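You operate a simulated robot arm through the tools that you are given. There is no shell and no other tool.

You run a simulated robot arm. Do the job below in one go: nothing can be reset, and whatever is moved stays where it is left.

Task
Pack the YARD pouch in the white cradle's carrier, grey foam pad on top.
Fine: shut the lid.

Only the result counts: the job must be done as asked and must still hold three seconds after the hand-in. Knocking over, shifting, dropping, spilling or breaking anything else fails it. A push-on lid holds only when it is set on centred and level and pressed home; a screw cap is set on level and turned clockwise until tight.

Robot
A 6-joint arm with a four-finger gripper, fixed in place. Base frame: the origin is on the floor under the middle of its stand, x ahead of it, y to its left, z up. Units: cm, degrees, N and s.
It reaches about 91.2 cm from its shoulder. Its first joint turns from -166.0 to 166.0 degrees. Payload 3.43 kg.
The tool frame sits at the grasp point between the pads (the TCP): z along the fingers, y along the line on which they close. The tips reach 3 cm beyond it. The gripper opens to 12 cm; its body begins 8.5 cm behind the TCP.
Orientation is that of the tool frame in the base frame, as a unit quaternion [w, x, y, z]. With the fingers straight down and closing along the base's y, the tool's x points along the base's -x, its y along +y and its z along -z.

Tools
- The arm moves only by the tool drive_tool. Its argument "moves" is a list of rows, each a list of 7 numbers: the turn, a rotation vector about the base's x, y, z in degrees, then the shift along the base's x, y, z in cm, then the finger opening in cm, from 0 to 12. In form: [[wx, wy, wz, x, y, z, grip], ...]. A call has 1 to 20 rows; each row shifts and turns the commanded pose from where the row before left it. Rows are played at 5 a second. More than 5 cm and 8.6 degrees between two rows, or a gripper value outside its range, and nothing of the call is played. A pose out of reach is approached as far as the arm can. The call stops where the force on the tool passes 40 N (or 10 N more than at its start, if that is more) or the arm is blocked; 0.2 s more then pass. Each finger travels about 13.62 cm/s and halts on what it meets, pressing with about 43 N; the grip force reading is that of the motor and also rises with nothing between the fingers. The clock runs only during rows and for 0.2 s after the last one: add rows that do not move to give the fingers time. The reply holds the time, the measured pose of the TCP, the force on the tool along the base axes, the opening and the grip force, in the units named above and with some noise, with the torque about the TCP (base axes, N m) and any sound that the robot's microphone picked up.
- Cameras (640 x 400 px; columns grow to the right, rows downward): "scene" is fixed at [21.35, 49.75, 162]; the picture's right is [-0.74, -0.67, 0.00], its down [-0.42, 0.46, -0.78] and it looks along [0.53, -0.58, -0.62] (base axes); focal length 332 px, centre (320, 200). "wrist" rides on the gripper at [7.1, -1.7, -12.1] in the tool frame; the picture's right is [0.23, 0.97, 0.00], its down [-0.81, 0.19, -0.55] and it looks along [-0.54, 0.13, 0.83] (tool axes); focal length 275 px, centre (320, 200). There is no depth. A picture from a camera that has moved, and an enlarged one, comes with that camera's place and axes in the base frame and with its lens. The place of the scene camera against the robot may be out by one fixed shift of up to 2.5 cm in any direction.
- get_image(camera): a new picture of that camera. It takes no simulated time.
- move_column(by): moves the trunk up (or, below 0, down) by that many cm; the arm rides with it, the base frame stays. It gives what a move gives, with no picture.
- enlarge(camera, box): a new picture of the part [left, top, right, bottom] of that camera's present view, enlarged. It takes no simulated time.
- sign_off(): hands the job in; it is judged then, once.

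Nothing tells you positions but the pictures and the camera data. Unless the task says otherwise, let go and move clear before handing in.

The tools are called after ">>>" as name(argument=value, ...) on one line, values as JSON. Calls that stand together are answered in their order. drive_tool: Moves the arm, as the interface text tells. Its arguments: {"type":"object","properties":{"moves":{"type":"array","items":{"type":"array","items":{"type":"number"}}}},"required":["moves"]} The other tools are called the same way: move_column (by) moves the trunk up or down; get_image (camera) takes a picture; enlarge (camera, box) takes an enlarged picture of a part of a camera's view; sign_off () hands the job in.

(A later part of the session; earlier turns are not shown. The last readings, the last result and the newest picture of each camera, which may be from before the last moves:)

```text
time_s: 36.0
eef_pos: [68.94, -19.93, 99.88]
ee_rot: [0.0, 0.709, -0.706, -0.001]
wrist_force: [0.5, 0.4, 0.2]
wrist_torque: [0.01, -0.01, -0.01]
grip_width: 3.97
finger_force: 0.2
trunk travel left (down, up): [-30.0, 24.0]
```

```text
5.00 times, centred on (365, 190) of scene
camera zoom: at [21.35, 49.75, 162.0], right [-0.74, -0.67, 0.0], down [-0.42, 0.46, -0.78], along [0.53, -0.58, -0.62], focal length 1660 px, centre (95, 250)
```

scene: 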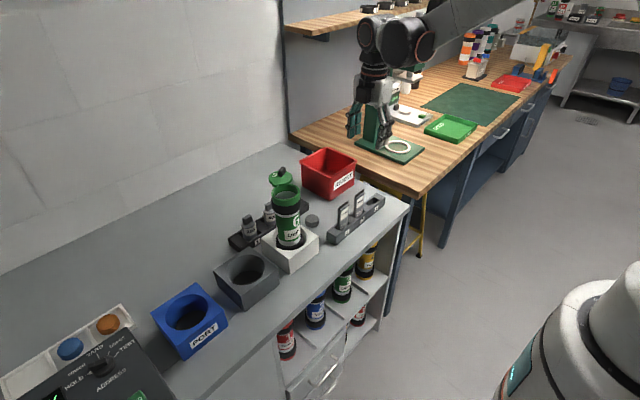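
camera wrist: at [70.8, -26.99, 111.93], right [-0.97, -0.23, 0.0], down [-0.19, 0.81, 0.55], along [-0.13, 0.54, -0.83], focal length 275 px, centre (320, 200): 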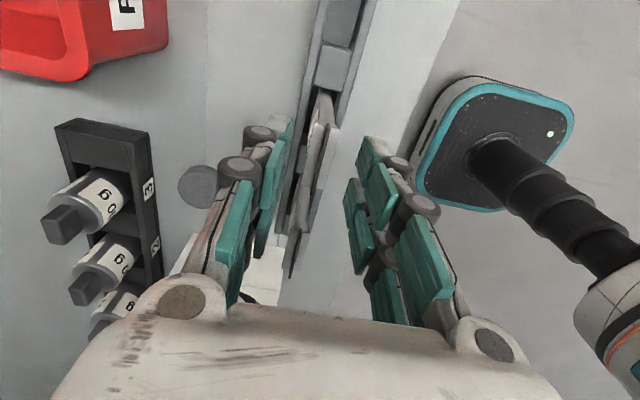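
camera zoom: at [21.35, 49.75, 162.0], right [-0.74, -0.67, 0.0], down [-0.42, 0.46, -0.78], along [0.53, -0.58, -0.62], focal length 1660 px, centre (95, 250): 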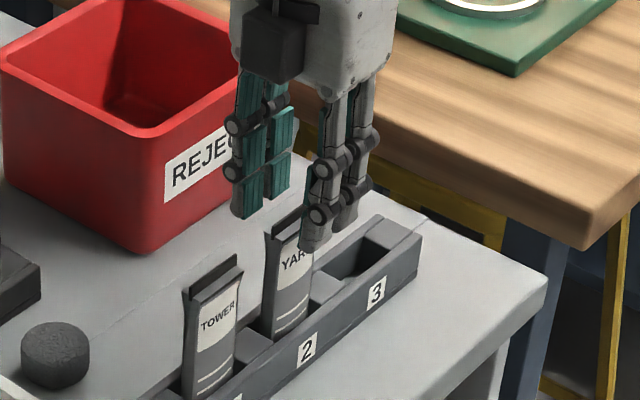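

The fin is centred between the pads. I'll lower another 0.6 cm and close in stages.

>>> drive_tool(moves=[[0, 0, 0, 0, 0, -0.3, 3], [0, 0, 0, 0, 0, -0.3, 2], [0, 0, 0, 0, 0, 0, 1.5]])

>>> enlarge(camera="wrist", box=[260, 80, 380, 220])

>>> enlarge(camera="scene", box=[340, 170, 385, 215])

```text
time_s: 36.8
eef_pos: [68.89, -19.82, 99.35]
ee_rot: [0.0, 0.708, -0.706, 0.0]
wrist_force: [0.2, 0.6, 1.5]
wrist_torque: [-0.01, -0.01, -0.01]
grip_width: 1.56
finger_force: 0.8
trunk travel left (down, up): [-30.0, 24.0]
```

```text
2.86 times, centred on (320, 150) of wrist
camera zoom: at [70.79, -26.98, 111.37], right [-0.97, -0.23, 0.0], down [-0.19, 0.81, 0.55], along [-0.13, 0.54, -0.83], focal length 786 px, centre (320, 343)
```

zoom: 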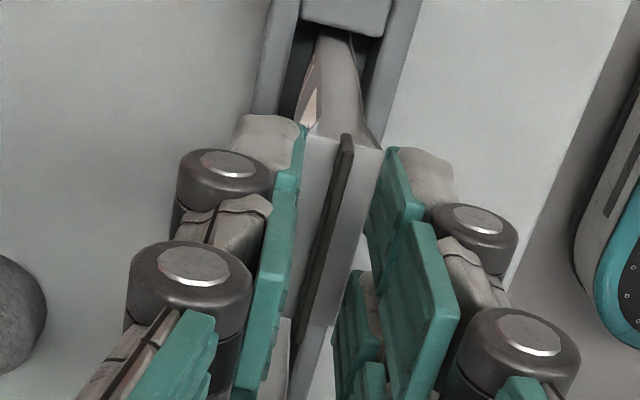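

```text
8.89 times, centred on (362, 192) of scene
camera zoom: at [21.35, 49.75, 162.0], right [-0.74, -0.67, 0.0], down [-0.42, 0.46, -0.78], along [0.53, -0.58, -0.62], focal length 2951 px, centre (-58, 267)
```

zoom: 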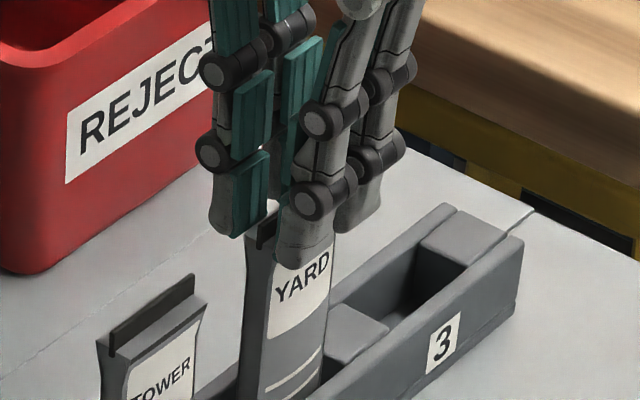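

The tips now straddle the pouch's top edge itself (1.5 cm thick), a sturdier hold than the fin alone. Closing fully.

>>> drive_tool(moves=[[0, 0, 0, 0, 0, 0, 1.0], [0, 0, 0, 0, 0, 0, 0.4], [0, 0, 0, 0, 0, 0, 0.4]])

>>> enlarge(camera="wrist", box=[260, 80, 380, 220])

>>> enlarge(camera="scene", box=[340, 170, 385, 215])

```text
time_s: 37.6
eef_pos: [69.07, -19.92, 99.34]
ee_rot: [0.0, 0.708, -0.706, 0.0]
wrist_force: [0.0, 0.3, 2.7]
wrist_torque: [-0.02, -0.02, -0.02]
grip_width: 0.23
finger_force: 0.0
trunk travel left (down, up): [-30.0, 24.0]
```

```text
2.86 times, centred on (320, 150) of wrist
camera zoom: at [70.79, -26.98, 111.35], right [-0.97, -0.23, 0.0], down [-0.19, 0.81, 0.55], along [-0.13, 0.54, -0.83], focal length 786 px, centre (320, 343)
```

zoom: 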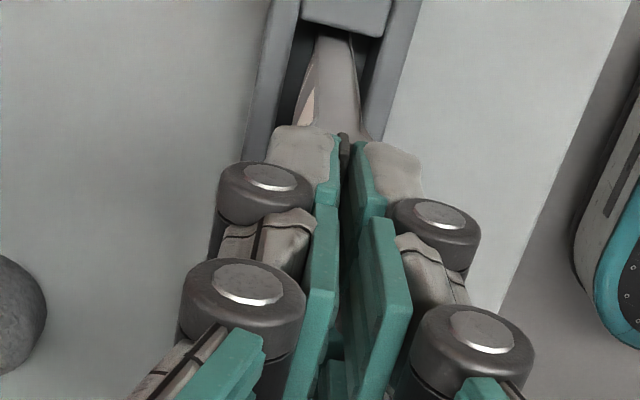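

```text
8.89 times, centred on (362, 192) of scene
camera zoom: at [21.35, 49.75, 162.0], right [-0.74, -0.67, 0.0], down [-0.42, 0.46, -0.78], along [0.53, -0.58, -0.62], focal length 2951 px, centre (-58, 267)
```

zoom: 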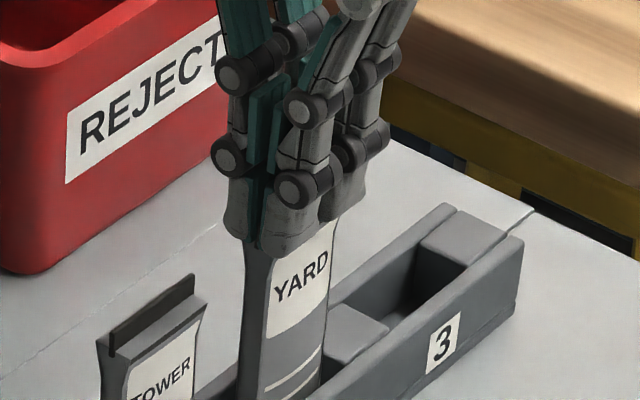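

The pads have closed to the fin, but my command stopped short of squeezing it. I'll ease up 0.2 cm and command fully closed.

>>> drive_tool(moves=[[0, 0, 0, 0, 0, 0.2, 0.3], [0, 0, 0, 0, 0, 0, 0], [0, 0, 0, 0, 0, 0, 0], [0, 0, 0, 0, 0, 0, 0]])

>>> enlarge(camera="scene", box=[340, 170, 385, 215])

```text
time_s: 38.6
eef_pos: [68.94, -19.78, 99.57]
ee_rot: [-0.001, 0.708, -0.706, 0.0]
wrist_force: [0.7, -1.0, 0.0]
wrist_torque: [0.01, -0.03, 0.01]
grip_width: 0.01
finger_force: 32.9
trunk travel left (down, up): [-30.0, 24.0]
```

```text
8.89 times, centred on (362, 192) of scene
camera zoom: at [21.35, 49.75, 162.0], right [-0.74, -0.67, 0.0], down [-0.42, 0.46, -0.78], along [0.53, -0.58, -0.62], focal length 2951 px, centre (-58, 267)
```

zoom: 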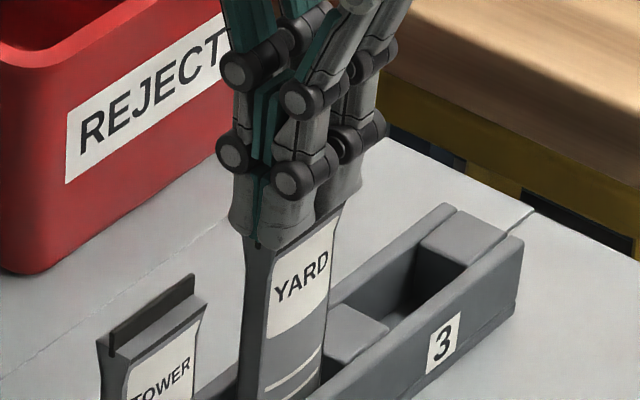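

>>> drive_tool(moves=[[0, 0, 0, 0, 0, 0.5, 0], [0, 0, 0, 0, 0, 0.5, 0], [0, 0, 0, 0, 0, 0.5, 0], [0, 0, 0, 0, 0, 0, 0]])

>>> enlarge(camera="scene", box=[340, 165, 390, 225])

```text
time_s: 39.6
eef_pos: [68.88, -19.84, 101.01]
ee_rot: [0.001, 0.708, -0.706, 0.001]
wrist_force: [-0.2, -0.2, -0.2]
wrist_torque: [-0.01, -0.02, -0.04]
grip_width: 0.01
finger_force: 33.7
trunk travel left (down, up): [-30.0, 24.0]
```

```text
6.67 times, centred on (365, 195) of scene
camera zoom: at [21.35, 49.75, 162.0], right [-0.74, -0.67, 0.0], down [-0.42, 0.46, -0.78], along [0.53, -0.58, -0.62], focal length 2213 px, centre (20, 233)
```

zoom: 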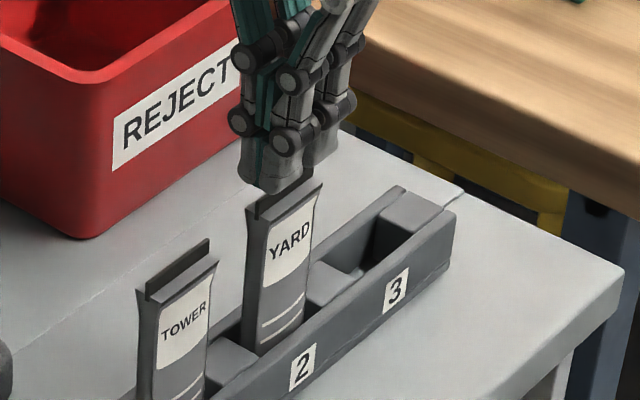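

The pads slipped off: the fin isn't something I can hold. I'll open, go lower and grip the pouch's body below its top edge instead.

>>> drive_tool(moves=[[0, 0, 0, 0, 0, 0, 2], [0, 0, 0, 0, 0, 0, 4], [0, 0, 0, 0.1, 0, 0, 4], [0, 0, 0, 0, 0, -1.2, 4], [0, 0, 0, 0, 0, -1.2, 4], [0, 0, 0, 0, 0, -1.0, 4], [0, 0, 0, 0, 0, 0, 4]])

>>> enlarge(camera="wrist", box=[260, 80, 380, 220])

>>> enlarge(camera="scene", box=[340, 165, 390, 225])

```text
time_s: 41.2
eef_pos: [69.05, -19.84, 97.6]
ee_rot: [0.001, 0.709, -0.705, -0.001]
wrist_force: [0.6, 0.2, 0.4]
wrist_torque: [-0.03, -0.01, -0.02]
grip_width: 4.03
finger_force: 0.0
trunk travel left (down, up): [-30.0, 24.0]
```

```text
2.86 times, centred on (320, 150) of wrist
camera zoom: at [70.87, -27.04, 109.61], right [-0.97, -0.23, 0.0], down [-0.19, 0.81, 0.55], along [-0.13, 0.54, -0.83], focal length 786 px, centre (320, 343)
```

zoom: 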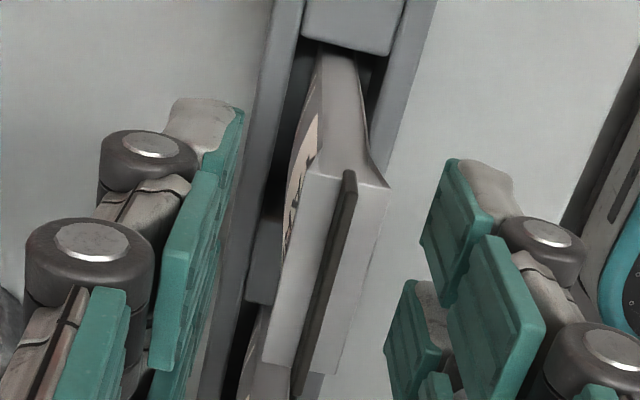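

```text
6.67 times, centred on (365, 195) of scene
camera zoom: at [21.35, 49.75, 162.0], right [-0.74, -0.67, 0.0], down [-0.42, 0.46, -0.78], along [0.53, -0.58, -0.62], focal length 2213 px, centre (20, 233)
```

zoom: 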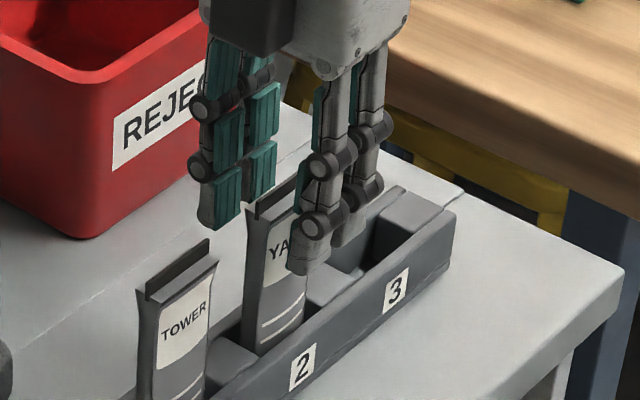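

The pouch top is between the pads with about 1.5–2 cm overlap. Closing in stages.

>>> drive_tool(moves=[[0, 0, 0, 0, 0, 0, 2.4], [0, 0, 0, 0, 0, 0, 1.4], [0, 0, 0, 0, 0, 0, 0.5], [0, 0, 0, 0, 0, 0, 0.5]])

>>> enlarge(camera="wrist", box=[260, 80, 380, 220])

>>> enlarge(camera="scene", box=[340, 165, 390, 225])

```text
time_s: 42.2
eef_pos: [69.03, -19.76, 97.68]
ee_rot: [0.0, 0.708, -0.706, 0.0]
wrist_force: [0.0, -0.4, -0.8]
wrist_torque: [-0.04, 0.02, 0.02]
grip_width: 1.51
finger_force: 43.0
trunk travel left (down, up): [-30.0, 24.0]
```

```text
2.86 times, centred on (320, 150) of wrist
camera zoom: at [70.88, -27.04, 109.62], right [-0.97, -0.23, 0.0], down [-0.19, 0.81, 0.55], along [-0.13, 0.54, -0.83], focal length 786 px, centre (320, 343)
```

zoom: 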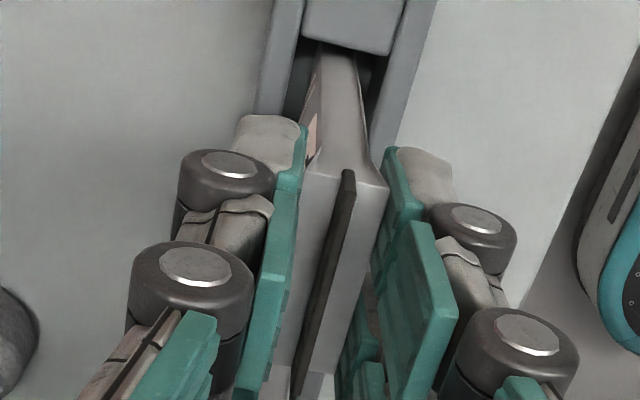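

```text
6.67 times, centred on (365, 195) of scene
camera zoom: at [21.35, 49.75, 162.0], right [-0.74, -0.67, 0.0], down [-0.42, 0.46, -0.78], along [0.53, -0.58, -0.62], focal length 2213 px, centre (20, 233)
```

zoom: 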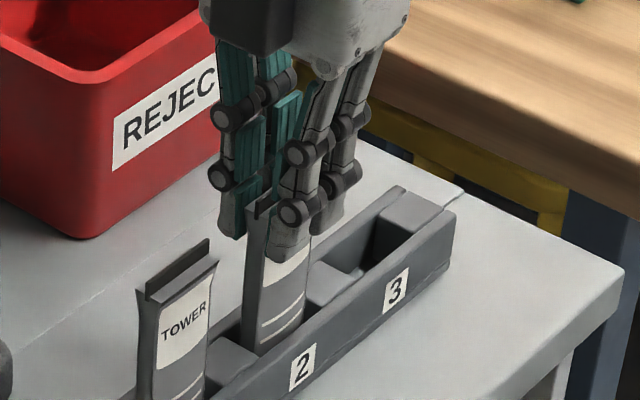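

Gripped at 1.51 cm with full force. I'll lift it straight out of the slot.

>>> drive_tool(moves=[[0, 0, 0, 0, 0, 0.5, 0.5], [0, 0, 0, 0, 0, 1, 0.5], [0, 0, 0, 0, 0, 1.5, 0.5], [0, 0, 0, 0, 0, 2, 0.5], [0, 0, 0, 0, 0, 0, 0.5]])

>>> enlarge(camera="scene", box=[320, 140, 400, 240])

```text
time_s: 43.4
eef_pos: [69.1, -19.86, 102.61]
ee_rot: [0.0, 0.708, -0.706, 0.0]
wrist_force: [0.5, 0.8, -0.4]
wrist_torque: [-0.01, -0.01, 0.03]
grip_width: 1.52
finger_force: 43.1
trunk travel left (down, up): [-30.0, 24.0]
```

```text
4.00 times, centred on (360, 190) of scene
camera zoom: at [21.35, 49.75, 162.0], right [-0.74, -0.67, 0.0], down [-0.42, 0.46, -0.78], along [0.53, -0.58, -0.62], focal length 1328 px, centre (160, 240)
```

zoom: 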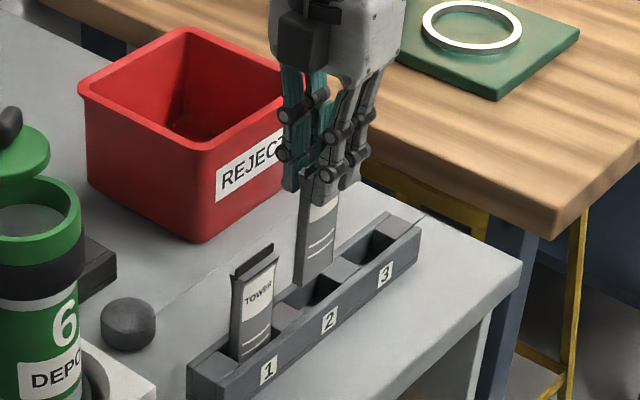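

The YARD pouch is out of its slot. I'll raise it well above the carrier before moving across.

>>> drive_tool(moves=[[0, 0, 0, 0, 0, 4, 0.5], [0, 0, 0, 0, 0, 4.5, 0.5], [0, 0, 0, 0, 0, 4.5, 0.5], [0, 0, 0, 0, 0, 4.5, 0.5], [0, 0, 0, 0, 0, 4.5, 0.5], [0, 0, 0, 0, 0, 2.5, 0.5], [0, 0, 0, 0, 0, 0, 0.5]])

>>> get_image(camera="scene")

>>> get_image(camera="wrist")

```text
time_s: 45.0
eef_pos: [69.19, -19.95, 127.11]
ee_rot: [0.0, 0.708, -0.707, 0.0]
wrist_force: [-0.3, -1.1, 0.2]
wrist_torque: [-0.01, -0.02, -0.01]
grip_width: 1.54
finger_force: 42.8
trunk travel left (down, up): [-30.0, 24.0]
```

```text
taken
```

scene: 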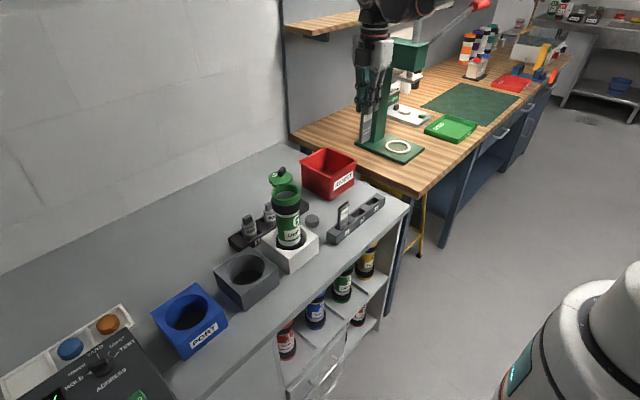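

```text
taken
camera wrist: at [70.98, -27.07, 139.12], right [-0.97, -0.23, 0.0], down [-0.19, 0.81, 0.55], along [-0.13, 0.54, -0.83], focal length 275 px, centre (320, 200)
```

wrist: 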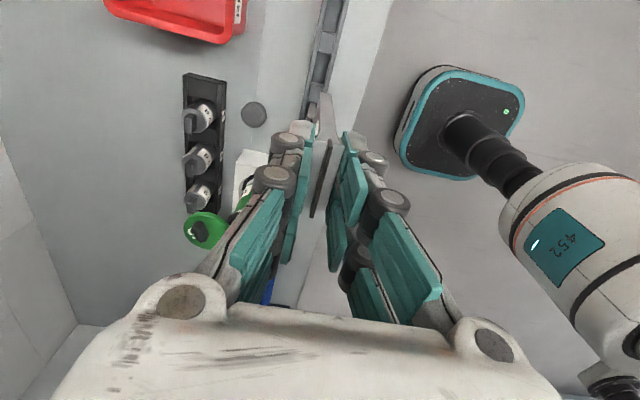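

>>> enlarge(camera="scene", box=[340, 60, 400, 160])

>>> enlarge(camera="wrist", box=[280, 60, 370, 230])

```text
4.00 times, centred on (370, 110) of scene
camera zoom: at [21.35, 49.75, 162.0], right [-0.74, -0.67, 0.0], down [-0.42, 0.46, -0.78], along [0.53, -0.58, -0.62], focal length 1328 px, centre (120, 560)
```

zoom: 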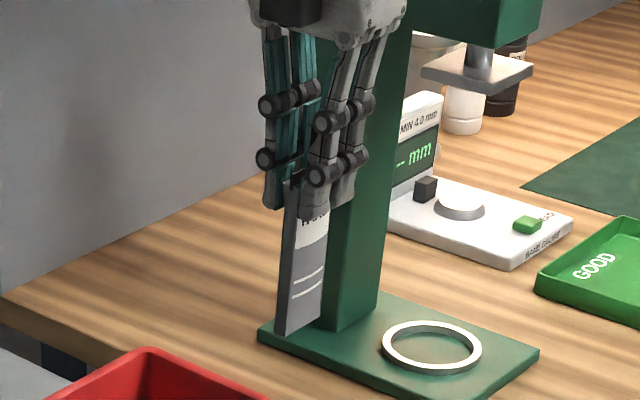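

```text
2.35 times, centred on (325, 145) of wrist
camera zoom: at [70.98, -27.07, 139.12], right [-0.97, -0.23, 0.0], down [-0.19, 0.81, 0.55], along [-0.13, 0.54, -0.83], focal length 648 px, centre (308, 329)
```

zoom: 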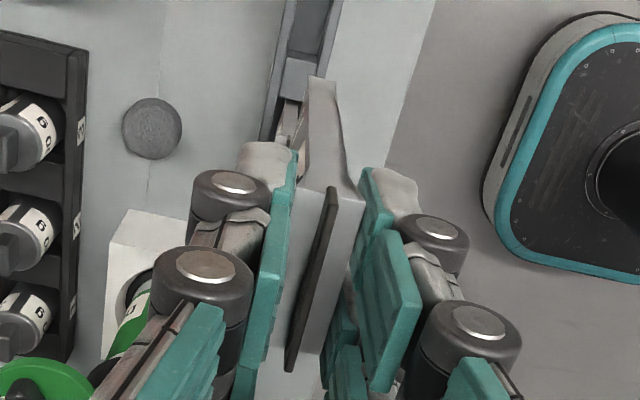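

The pouch hangs straight, about 11–12 cm below the tips. I'll carry it across at this height to above the bore (about 75.6, 4.9).

>>> drive_tool(moves=[[0, 0, 0, 1.08, 4.12, 0.4, 0.5], [0, 0, 0, 1.08, 4.12, 0.4, 0.5], [0, 0, 0, 1.08, 4.12, 0.4, 0.5], [0, 0, 0, 1.08, 4.12, 0.2, 0.5], [0, 0, 0, 1.08, 4.12, 0.2, 0.5], [0, 0, 0, 1.05, 4.12, 0, 0.5], [0, 0, 0, 0, 0, 0, 0.5]])

>>> get_image(camera="wrist")

>>> enlarge(camera="scene", box=[240, 90, 340, 220])

```text
time_s: 46.6
eef_pos: [75.56, 4.76, 128.82]
ee_rot: [0.001, 0.708, -0.706, 0.001]
wrist_force: [-0.1, 0.8, -0.4]
wrist_torque: [0.01, 0.04, 0.0]
grip_width: 1.53
finger_force: 43.7
trunk travel left (down, up): [-30.0, 24.0]
```

```text
taken
camera wrist: at [77.34, -2.36, 140.83], right [-0.97, -0.23, 0.0], down [-0.19, 0.81, 0.55], along [-0.13, 0.54, -0.83], focal length 275 px, centre (320, 200)
```

wrist: 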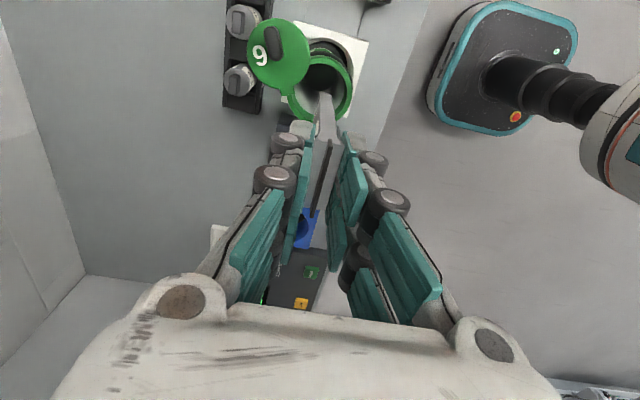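

```text
3.08 times, centred on (290, 155) of scene
camera zoom: at [21.35, 49.75, 162.0], right [-0.74, -0.67, 0.0], down [-0.42, 0.46, -0.78], along [0.53, -0.58, -0.62], focal length 1021 px, centre (412, 338)
```

zoom: 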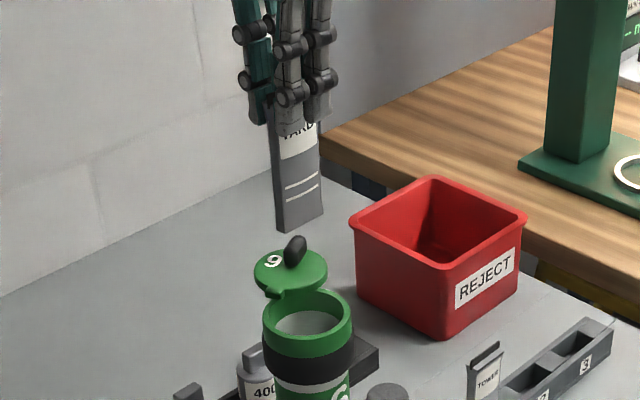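

>>> enlarge(camera="wrist", box=[240, 10, 390, 160])

```text
2.67 times, centred on (315, 85) of wrist
camera zoom: at [77.34, -2.36, 140.83], right [-0.97, -0.23, 0.0], down [-0.19, 0.81, 0.55], along [-0.13, 0.54, -0.83], focal length 734 px, centre (333, 507)
```

zoom: 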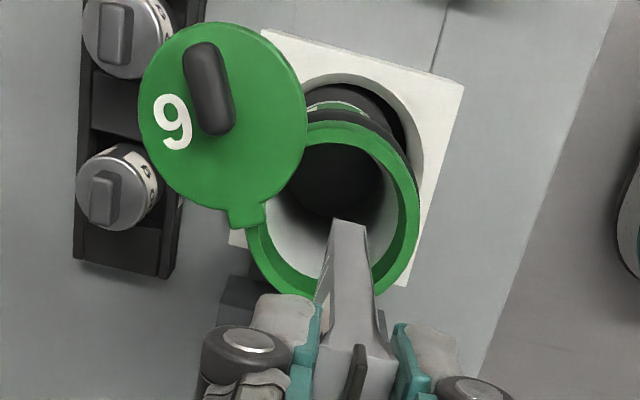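

The bore looks empty and its centre is about (75.57, 4.65); the pouch hangs right above it. I'll lower until its bottom is just above the rim and check.

>>> drive_tool(moves=[[0, 0, 0, 0, 0, -3, 0.5], [0, 0, 0, 0, 0, -3, 0.5], [0, 0, 0, 0, 0, -2.5, 0.5], [0, 0, 0, 0, 0, 0, 0.5]])

>>> enlarge(camera="scene", box=[250, 120, 330, 220])

>>> enlarge(camera="wrist", box=[240, 10, 390, 200])

```text
time_s: 47.6
eef_pos: [75.52, 4.66, 120.29]
ee_rot: [-0.001, 0.708, -0.706, 0.0]
wrist_force: [-0.3, -0.1, -0.4]
wrist_torque: [-0.02, 0.0, -0.04]
grip_width: 1.53
finger_force: 43.1
trunk travel left (down, up): [-30.0, 24.0]
```

```text
4.00 times, centred on (290, 170) of scene
camera zoom: at [21.35, 49.75, 162.0], right [-0.74, -0.67, 0.0], down [-0.42, 0.46, -0.78], along [0.53, -0.58, -0.62], focal length 1328 px, centre (440, 320)
```

zoom: 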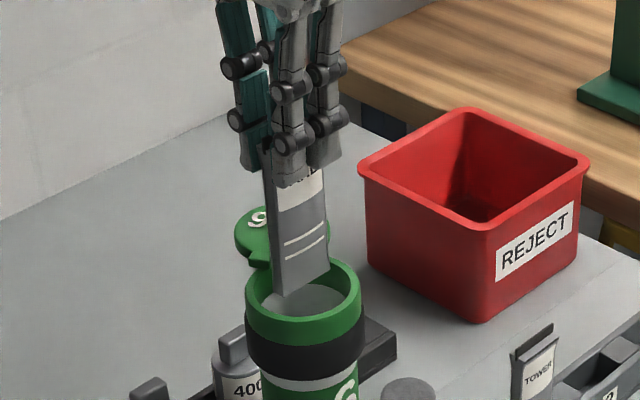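

```text
2.11 times, centred on (315, 105) of wrist
camera zoom: at [77.41, -2.31, 132.31], right [-0.97, -0.23, 0.0], down [-0.19, 0.81, 0.55], along [-0.13, 0.54, -0.83], focal length 580 px, centre (330, 400)
```

zoom: 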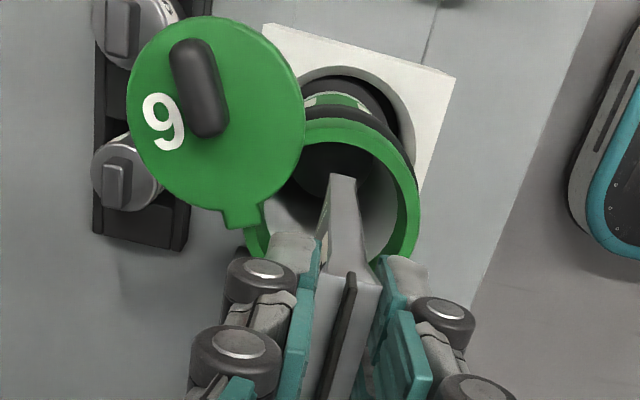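

The pouch bottom is centred over the opening. Lowering it into the bore, staying above the lid height with the tips.

>>> drive_tool(moves=[[0, 0, 0, 0, 0, -1.5, 0.5], [0, 0, 0, 0, 0, -1.5, 0.5], [0, 0, 0, 0, 0, -1.5, 0.5], [0, 0, 0, 0, 0, -1.5, 0.5], [0, 0, 0, 0, 0, -1.0, 0.5], [0, 0, 0, 0, 0, 0, 0.5]])

>>> enlarge(camera="scene", box=[250, 130, 330, 220])

>>> enlarge(camera="wrist", box=[240, 10, 390, 230])

```text
time_s: 49.0
eef_pos: [75.6, 4.9, 113.24]
ee_rot: [0.0, 0.708, -0.706, 0.0]
wrist_force: [-0.7, -0.5, -0.9]
wrist_torque: [-0.03, 0.02, -0.03]
grip_width: 1.54
finger_force: 43.3
trunk travel left (down, up): [-30.0, 24.0]
```

```text
4.44 times, centred on (290, 175) of scene
camera zoom: at [21.35, 49.75, 162.0], right [-0.74, -0.67, 0.0], down [-0.42, 0.46, -0.78], along [0.53, -0.58, -0.62], focal length 1475 px, centre (453, 311)
```

zoom: 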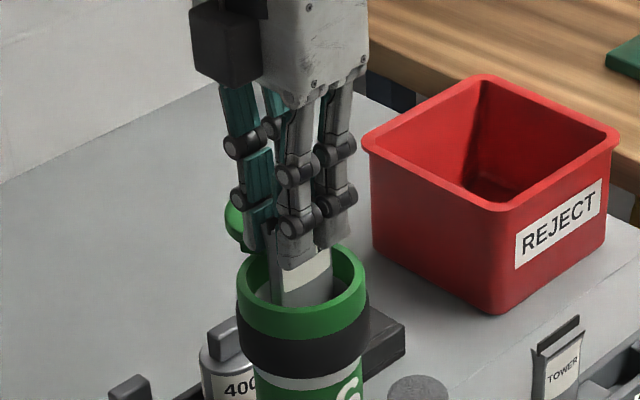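

```text
1.82 times, centred on (315, 120) of wrist
camera zoom: at [77.36, -2.32, 125.27], right [-0.97, -0.23, 0.0], down [-0.19, 0.81, 0.55], along [-0.13, 0.54, -0.83], focal length 500 px, centre (329, 346)
```

zoom: 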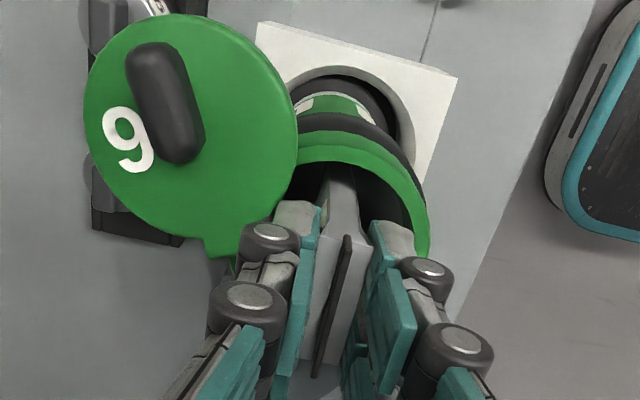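

Most of the pouch is inside the bore. I'll lower one more centimetre, then open gently to let it slide down.

>>> drive_tool(moves=[[0, 0, 0, 0, -0.1, -0.5, 0.5], [0, 0, 0, 0, 0, -0.5, 0.5], [0, 0, 0, 0, 0, 0, 0.5], [0, 0, 0, 0, 0, 0, 1.7], [0, 0, 0, 0, 0, 0, 2.4], [0, 0, 0, 0, 0, 0, 2.8], [0, 0, 0, 0, 0, 0, 2.8]])

>>> enlarge(camera="scene", box=[250, 130, 330, 220])

>>> enlarge(camera="wrist", box=[240, 10, 390, 230])

```text
time_s: 50.6
eef_pos: [75.53, 4.66, 112.17]
ee_rot: [0.0, 0.708, -0.706, 0.0]
wrist_force: [0.4, 0.7, 0.3]
wrist_torque: [-0.01, 0.0, 0.0]
grip_width: 2.8
finger_force: 0.0
trunk travel left (down, up): [-30.0, 24.0]
```

```text
4.44 times, centred on (290, 175) of scene
camera zoom: at [21.35, 49.75, 162.0], right [-0.74, -0.67, 0.0], down [-0.42, 0.46, -0.78], along [0.53, -0.58, -0.62], focal length 1475 px, centre (453, 311)
```

zoom: 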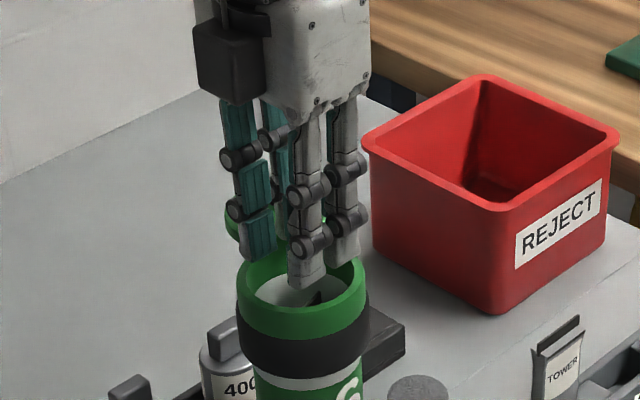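

```text
1.82 times, centred on (315, 120) of wrist
camera zoom: at [77.33, -2.41, 124.26], right [-0.97, -0.23, 0.0], down [-0.19, 0.81, 0.55], along [-0.13, 0.54, -0.83], focal length 500 px, centre (329, 346)
```

zoom: 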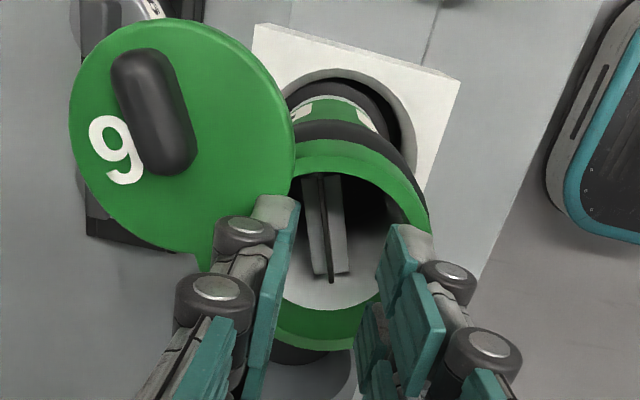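

The pouch slid down and stands in the bore, below the rim. I'll rise straight up and look inside.

>>> drive_tool(moves=[[0, 0, 0, 0, 0, 1.5, 2.8], [0, 0, 0, 0, 0, 3, 2.8], [0, 0, 0, 0, 0, 4, 4], [0, 0, 0, 0, 0, 4, 6], [0, 0, 0, 0, 0, 0, 6]])

>>> enlarge(camera="wrist", box=[240, 10, 390, 180])

>>> enlarge(camera="scene", box=[255, 160, 335, 260])

>>> get_image(camera="wrist")

```text
time_s: 51.8
eef_pos: [75.57, 4.58, 124.6]
ee_rot: [0.001, 0.708, -0.706, -0.001]
wrist_force: [-0.7, 0.3, -0.1]
wrist_torque: [0.01, -0.04, 0.01]
grip_width: 6.0
finger_force: 0.0
trunk travel left (down, up): [-30.0, 24.0]
```

```text
2.35 times, centred on (315, 95) of wrist
camera zoom: at [77.4, -2.44, 136.71], right [-0.97, -0.23, 0.0], down [-0.19, 0.81, 0.55], along [-0.13, 0.54, -0.83], focal length 648 px, centre (332, 447)
```

zoom: 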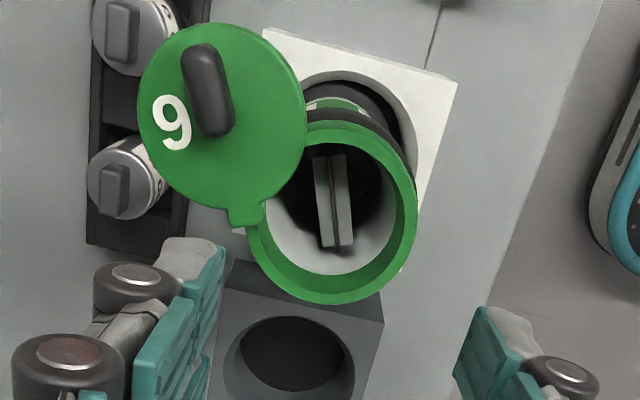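

```text
4.00 times, centred on (295, 210) of scene
camera zoom: at [21.35, 49.75, 162.0], right [-0.74, -0.67, 0.0], down [-0.42, 0.46, -0.78], along [0.53, -0.58, -0.62], focal length 1328 px, centre (420, 160)
```

zoom: 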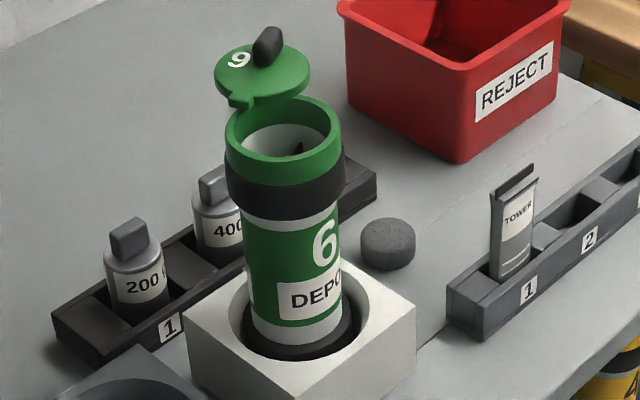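

```text
taken
camera wrist: at [77.4, -2.44, 136.71], right [-0.97, -0.23, 0.0], down [-0.19, 0.81, 0.55], along [-0.13, 0.54, -0.83], focal length 275 px, centre (320, 200)
```

wrist: 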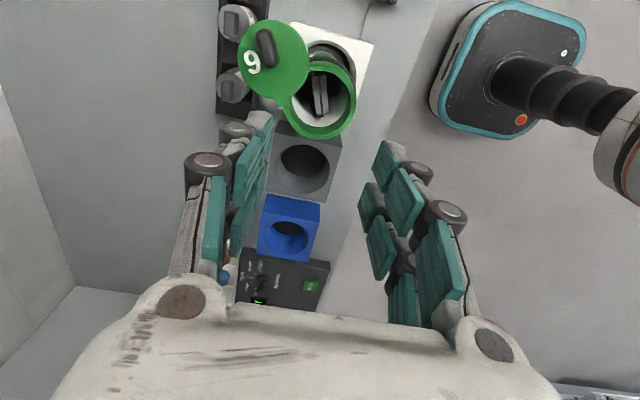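

The pouch stands well inside with its top a few centimetres below the rim. The grey pad is at about (79.6, -8.95), top z≈86.7; I'll check the arm's shape for clearance from the open lid before going down there.

>>> get_image(camera="scene")

>>> enlarge(camera="scene", box=[220, 0, 480, 200])

```text
taken
```

scene: 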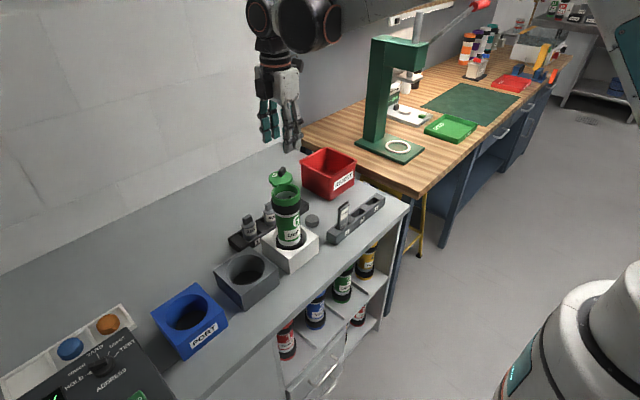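

```text
2.00 times, centred on (350, 100) of scene
camera zoom: at [21.35, 49.75, 162.0], right [-0.74, -0.67, 0.0], down [-0.42, 0.46, -0.78], along [0.53, -0.58, -0.62], focal length 664 px, centre (260, 400)
```

zoom: 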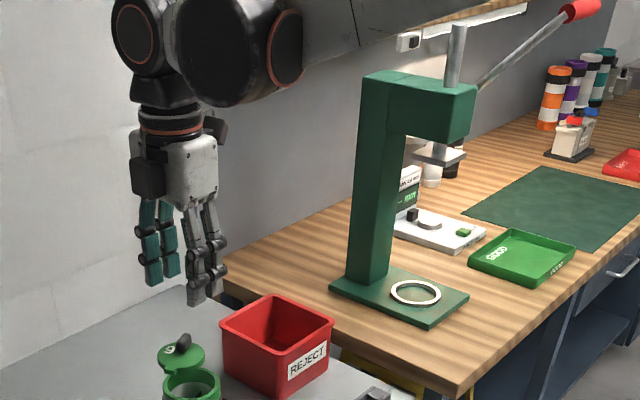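

There's enough room on the -y side. I'll move over the pad at this height and turn back to yaw 0 so the fingers close along y, clear of the racks.

>>> drive_tool(moves=[[0, 0, -8.2, 0.366, -1.23, 0, 7], [0, 0, -8.2, 0.366, -1.23, 0, 7], [0, 0, -8.2, 0.366, -1.23, 0, 7], [0, 0, -8.2, 0.366, -1.23, 0, 7], [0, 0, -8.2, 0.366, -1.23, 0, 7], [0, 0, -8.2, 0.366, -1.23, 0, 7], [0, 0, -8.2, 0.366, -1.23, 0, 7], [0, 0, -8.2, 0.366, -1.23, 0, 7], [0, 0, -8.2, 0.366, -1.23, 0, 7], [0, 0, -8.2, 0.366, -1.23, 0, 7], [0, 0, -8.2, 0.366, -1.23, 0, 7], [0, 0, 0, 0, 0, 0, 7]])

>>> get_image(camera="wrist")

>>> enlarge(camera="wrist", box=[230, 20, 410, 160])

>>> get_image(camera="scene")

```text
time_s: 54.4
eef_pos: [79.55, -8.95, 124.71]
ee_rot: [0.0, 0.001, 1.0, -0.001]
wrist_force: [0.4, -0.9, -0.2]
wrist_torque: [0.0, 0.01, 0.02]
grip_width: 7.0
finger_force: 0.1
trunk travel left (down, up): [-30.0, 24.0]
```

```text
taken
camera wrist: at [72.58, -10.48, 136.76], right [-0.23, 0.97, 0.0], down [0.81, 0.19, 0.55], along [0.54, 0.13, -0.83], focal length 275 px, centre (320, 200)
```

wrist: 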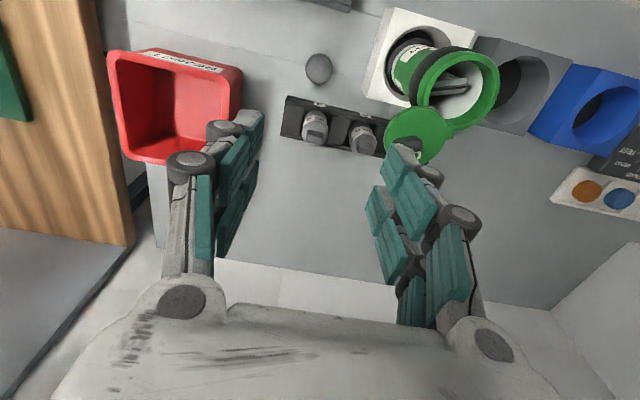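

```text
2.86 times, centred on (320, 90) of wrist
camera zoom: at [72.58, -10.48, 136.76], right [-0.23, 0.97, 0.0], down [0.81, 0.19, 0.55], along [0.54, 0.13, -0.83], focal length 786 px, centre (320, 514)
```

zoom: 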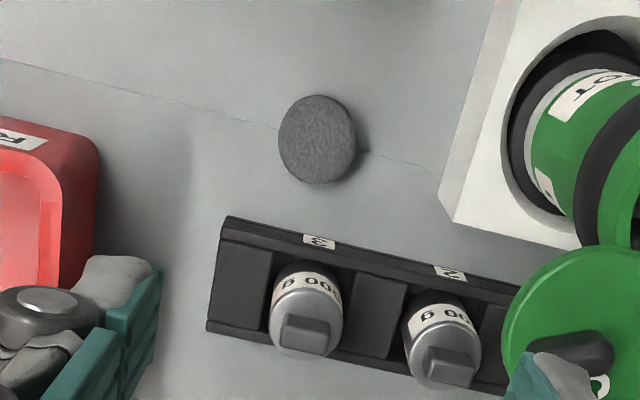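

```text
taken
```

scene: 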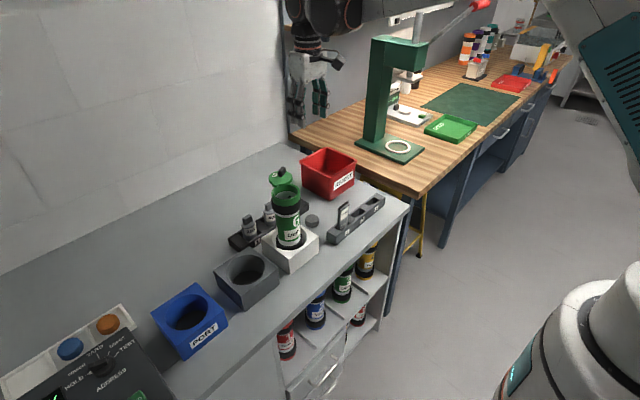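

The pad is right below at (79.6, -8.9) with clear space on both y sides. I'll narrow the fingers to 6 cm and lower with the trunk first.

>>> drive_tool(moves=[[0, 0, 0, 0.05, -0.05, 0, 6], [0, 0, 0, 0, 0, 0, 6]])

>>> move_column(by=-12)

>>> get_image(camera="wrist")

>>> get_image(camera="scene")

```text
time_s: 55.0
eef_pos: [79.62, -8.94, 124.69]
ee_rot: [0.0, 0.0, 1.0, 0.0]
wrist_force: [-0.8, 0.8, 1.2]
wrist_torque: [0.02, -0.01, -0.01]
grip_width: 5.99
finger_force: 0.0
trunk travel left (down, up): [-30.0, 24.0]
```

```text
time_s: 56.5
eef_pos: [79.5, -8.87, 112.82]
ee_rot: [0.0, 0.001, 1.0, 0.0]
wrist_force: [-0.2, -0.3, -0.7]
wrist_torque: [-0.01, -0.02, 0.0]
grip_width: 6.0
finger_force: 0.0
trunk travel left (down, up): [-18.0, 36.0]
```

```text
taken
camera wrist: at [72.6, -10.55, 124.77], right [-0.23, 0.97, 0.0], down [0.81, 0.19, 0.55], along [0.54, 0.13, -0.83], focal length 275 px, centre (320, 200)
```

wrist: 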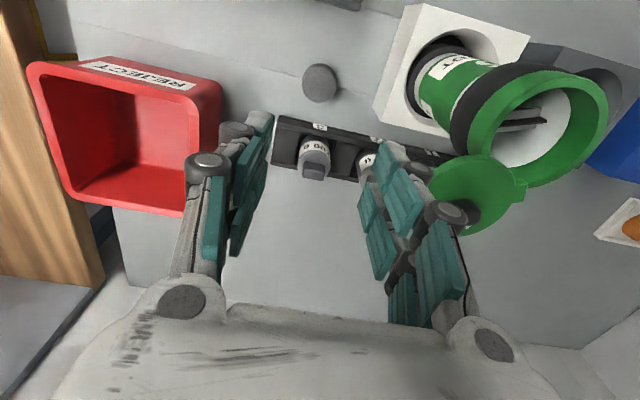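

```text
taken
```

scene: 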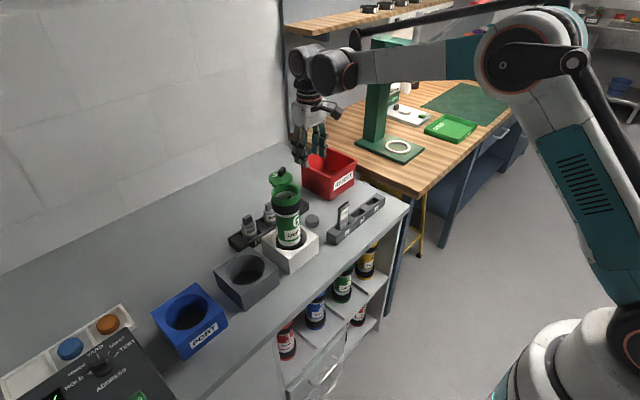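

The arm's elbow-up pose is clear of everything. I'll continue down in stages and watch the gap between the hand and the open lid.

>>> move_column(by=-8)

>>> enlarge(camera="scene", box=[250, 80, 370, 240])

>>> get_image(camera="wrist")

```text
time_s: 57.7
eef_pos: [79.53, -8.81, 104.79]
ee_rot: [0.0, 0.001, 1.0, 0.001]
wrist_force: [-1.3, -0.6, 1.3]
wrist_torque: [0.0, 0.02, 0.02]
grip_width: 6.01
finger_force: 0.1
trunk travel left (down, up): [-10.0, 44.0]
```

```text
2.50 times, centred on (310, 160) of scene
camera zoom: at [21.35, 49.75, 162.0], right [-0.74, -0.67, 0.0], down [-0.42, 0.46, -0.78], along [0.53, -0.58, -0.62], focal length 830 px, centre (345, 300)
```

zoom: 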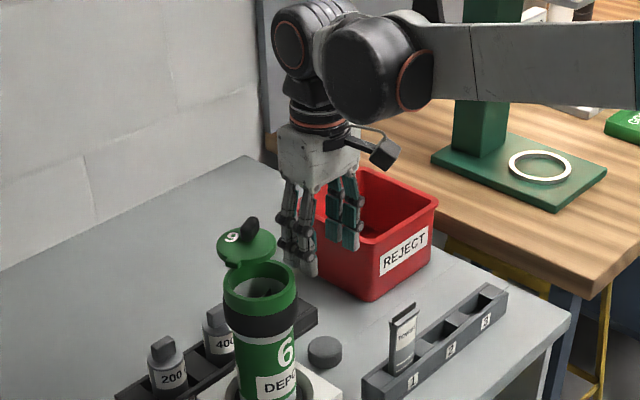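

```text
taken
camera wrist: at [72.59, -10.56, 116.77], right [-0.23, 0.97, 0.0], down [0.81, 0.19, 0.55], along [0.54, 0.13, -0.83], focal length 275 px, centre (320, 200)
```

wrist: 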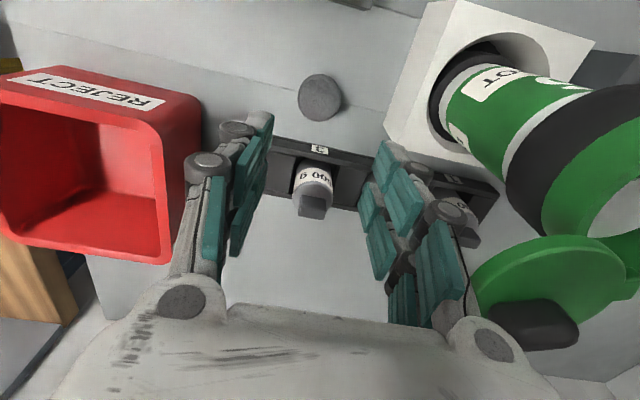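

Clearances hold (over 2 cm to the lid). Lowering further with the trunk, then I'll finish with the arm.

>>> move_column(by=-9)

>>> get_image(camera="wrist")

>>> enlarge(camera="wrist", box=[240, 60, 420, 190])

>>> enlarge(camera="scene", box=[250, 100, 370, 260])

```text
time_s: 58.9
eef_pos: [79.57, -8.92, 95.79]
ee_rot: [0.0, 0.0, 1.0, 0.0]
wrist_force: [-0.3, 0.8, -0.3]
wrist_torque: [-0.01, -0.02, 0.0]
grip_width: 6.01
finger_force: 0.1
trunk travel left (down, up): [-1.0, 53.0]
```

```text
taken
camera wrist: at [72.6, -10.55, 107.77], right [-0.23, 0.97, 0.0], down [0.81, 0.19, 0.55], along [0.54, 0.13, -0.83], focal length 275 px, centre (320, 200)
```

wrist: 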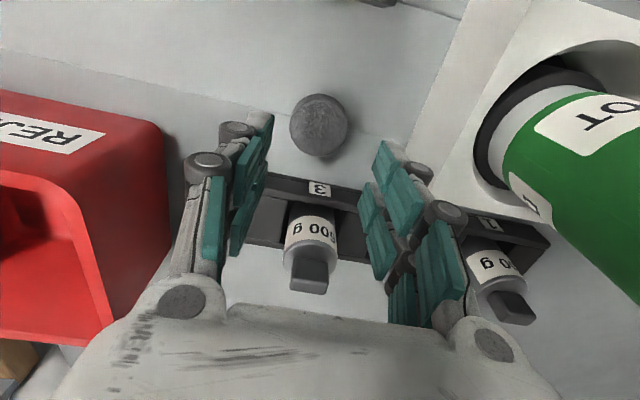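

```text
3.08 times, centred on (330, 125) of wrist
camera zoom: at [72.6, -10.55, 107.77], right [-0.23, 0.97, 0.0], down [0.81, 0.19, 0.55], along [0.54, 0.13, -0.83], focal length 847 px, centre (289, 431)
```

zoom: 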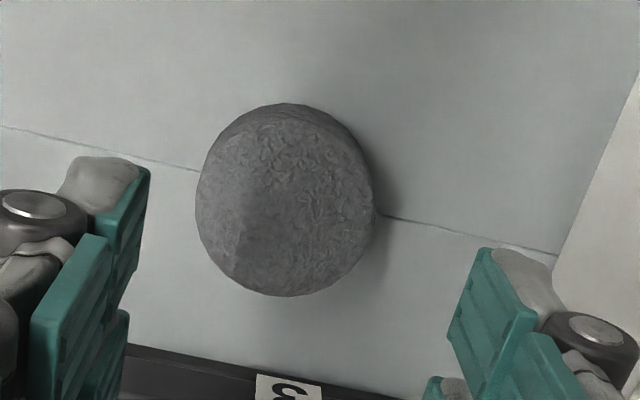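

```text
2.50 times, centred on (310, 180) of scene
camera zoom: at [21.35, 49.75, 162.0], right [-0.74, -0.67, 0.0], down [-0.42, 0.46, -0.78], along [0.53, -0.58, -0.62], focal length 830 px, centre (345, 250)
```

zoom: 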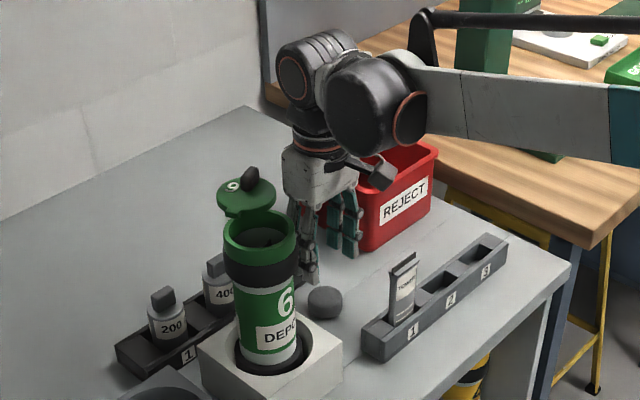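

The pad top is at (79.57, -8.95, 87.0), about 4.5 cm across, right below the hand. Lowering with the arm so the tips go beside it without touching the bench.

>>> drive_tool(moves=[[0, 0, 0, 0, 0, -2, 6], [0, 0, 0, 0, 0, -2, 6], [0, 0, 0, 0, 0, -1.5, 6], [0, 0, 0, 0, 0, -1, 6], [0, 0, 0, 0, 0, -0.7, 6], [0, 0, 0, 0, 0, 0, 6]])

>>> get_image(camera="wrist")

>>> enlarge(camera="scene", box=[280, 170, 350, 240])

>>> enlarge(camera="scene", box=[250, 100, 370, 260])

```text
time_s: 60.3
eef_pos: [79.53, -8.87, 88.42]
ee_rot: [0.0, 0.0, 1.0, 0.0]
wrist_force: [0.2, 0.3, 0.3]
wrist_torque: [0.03, 0.03, 0.0]
grip_width: 6.01
finger_force: 0.2
trunk travel left (down, up): [-1.0, 53.0]
```

```text
taken
camera wrist: at [72.62, -10.54, 100.57], right [-0.23, 0.97, 0.0], down [0.81, 0.19, 0.55], along [0.54, 0.13, -0.83], focal length 275 px, centre (320, 200)
```

wrist: 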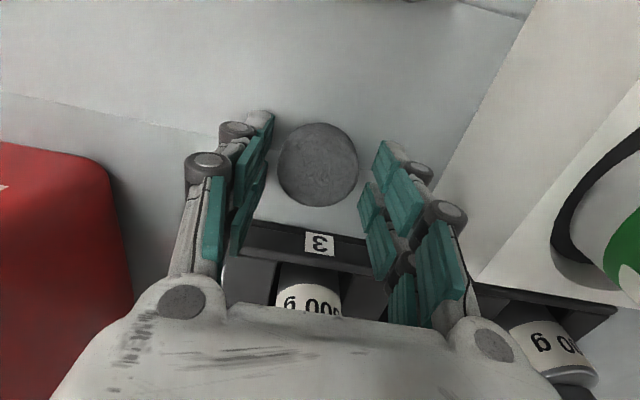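

```text
5.71 times, centred on (315, 205) of scene
camera zoom: at [21.35, 49.75, 162.0], right [-0.74, -0.67, 0.0], down [-0.42, 0.46, -0.78], along [0.53, -0.58, -0.62], focal length 1897 px, centre (349, 171)
```

zoom: 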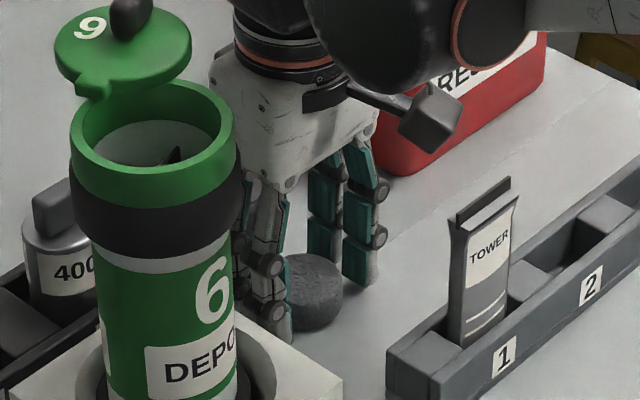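

```text
2.50 times, centred on (310, 180) of scene
camera zoom: at [21.35, 49.75, 162.0], right [-0.74, -0.67, 0.0], down [-0.42, 0.46, -0.78], along [0.53, -0.58, -0.62], focal length 830 px, centre (345, 250)
```

zoom: 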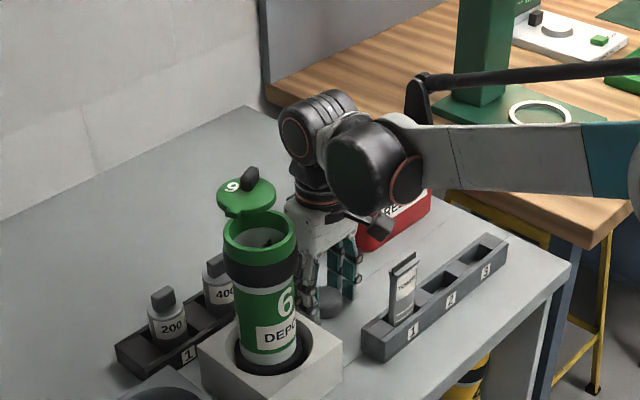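

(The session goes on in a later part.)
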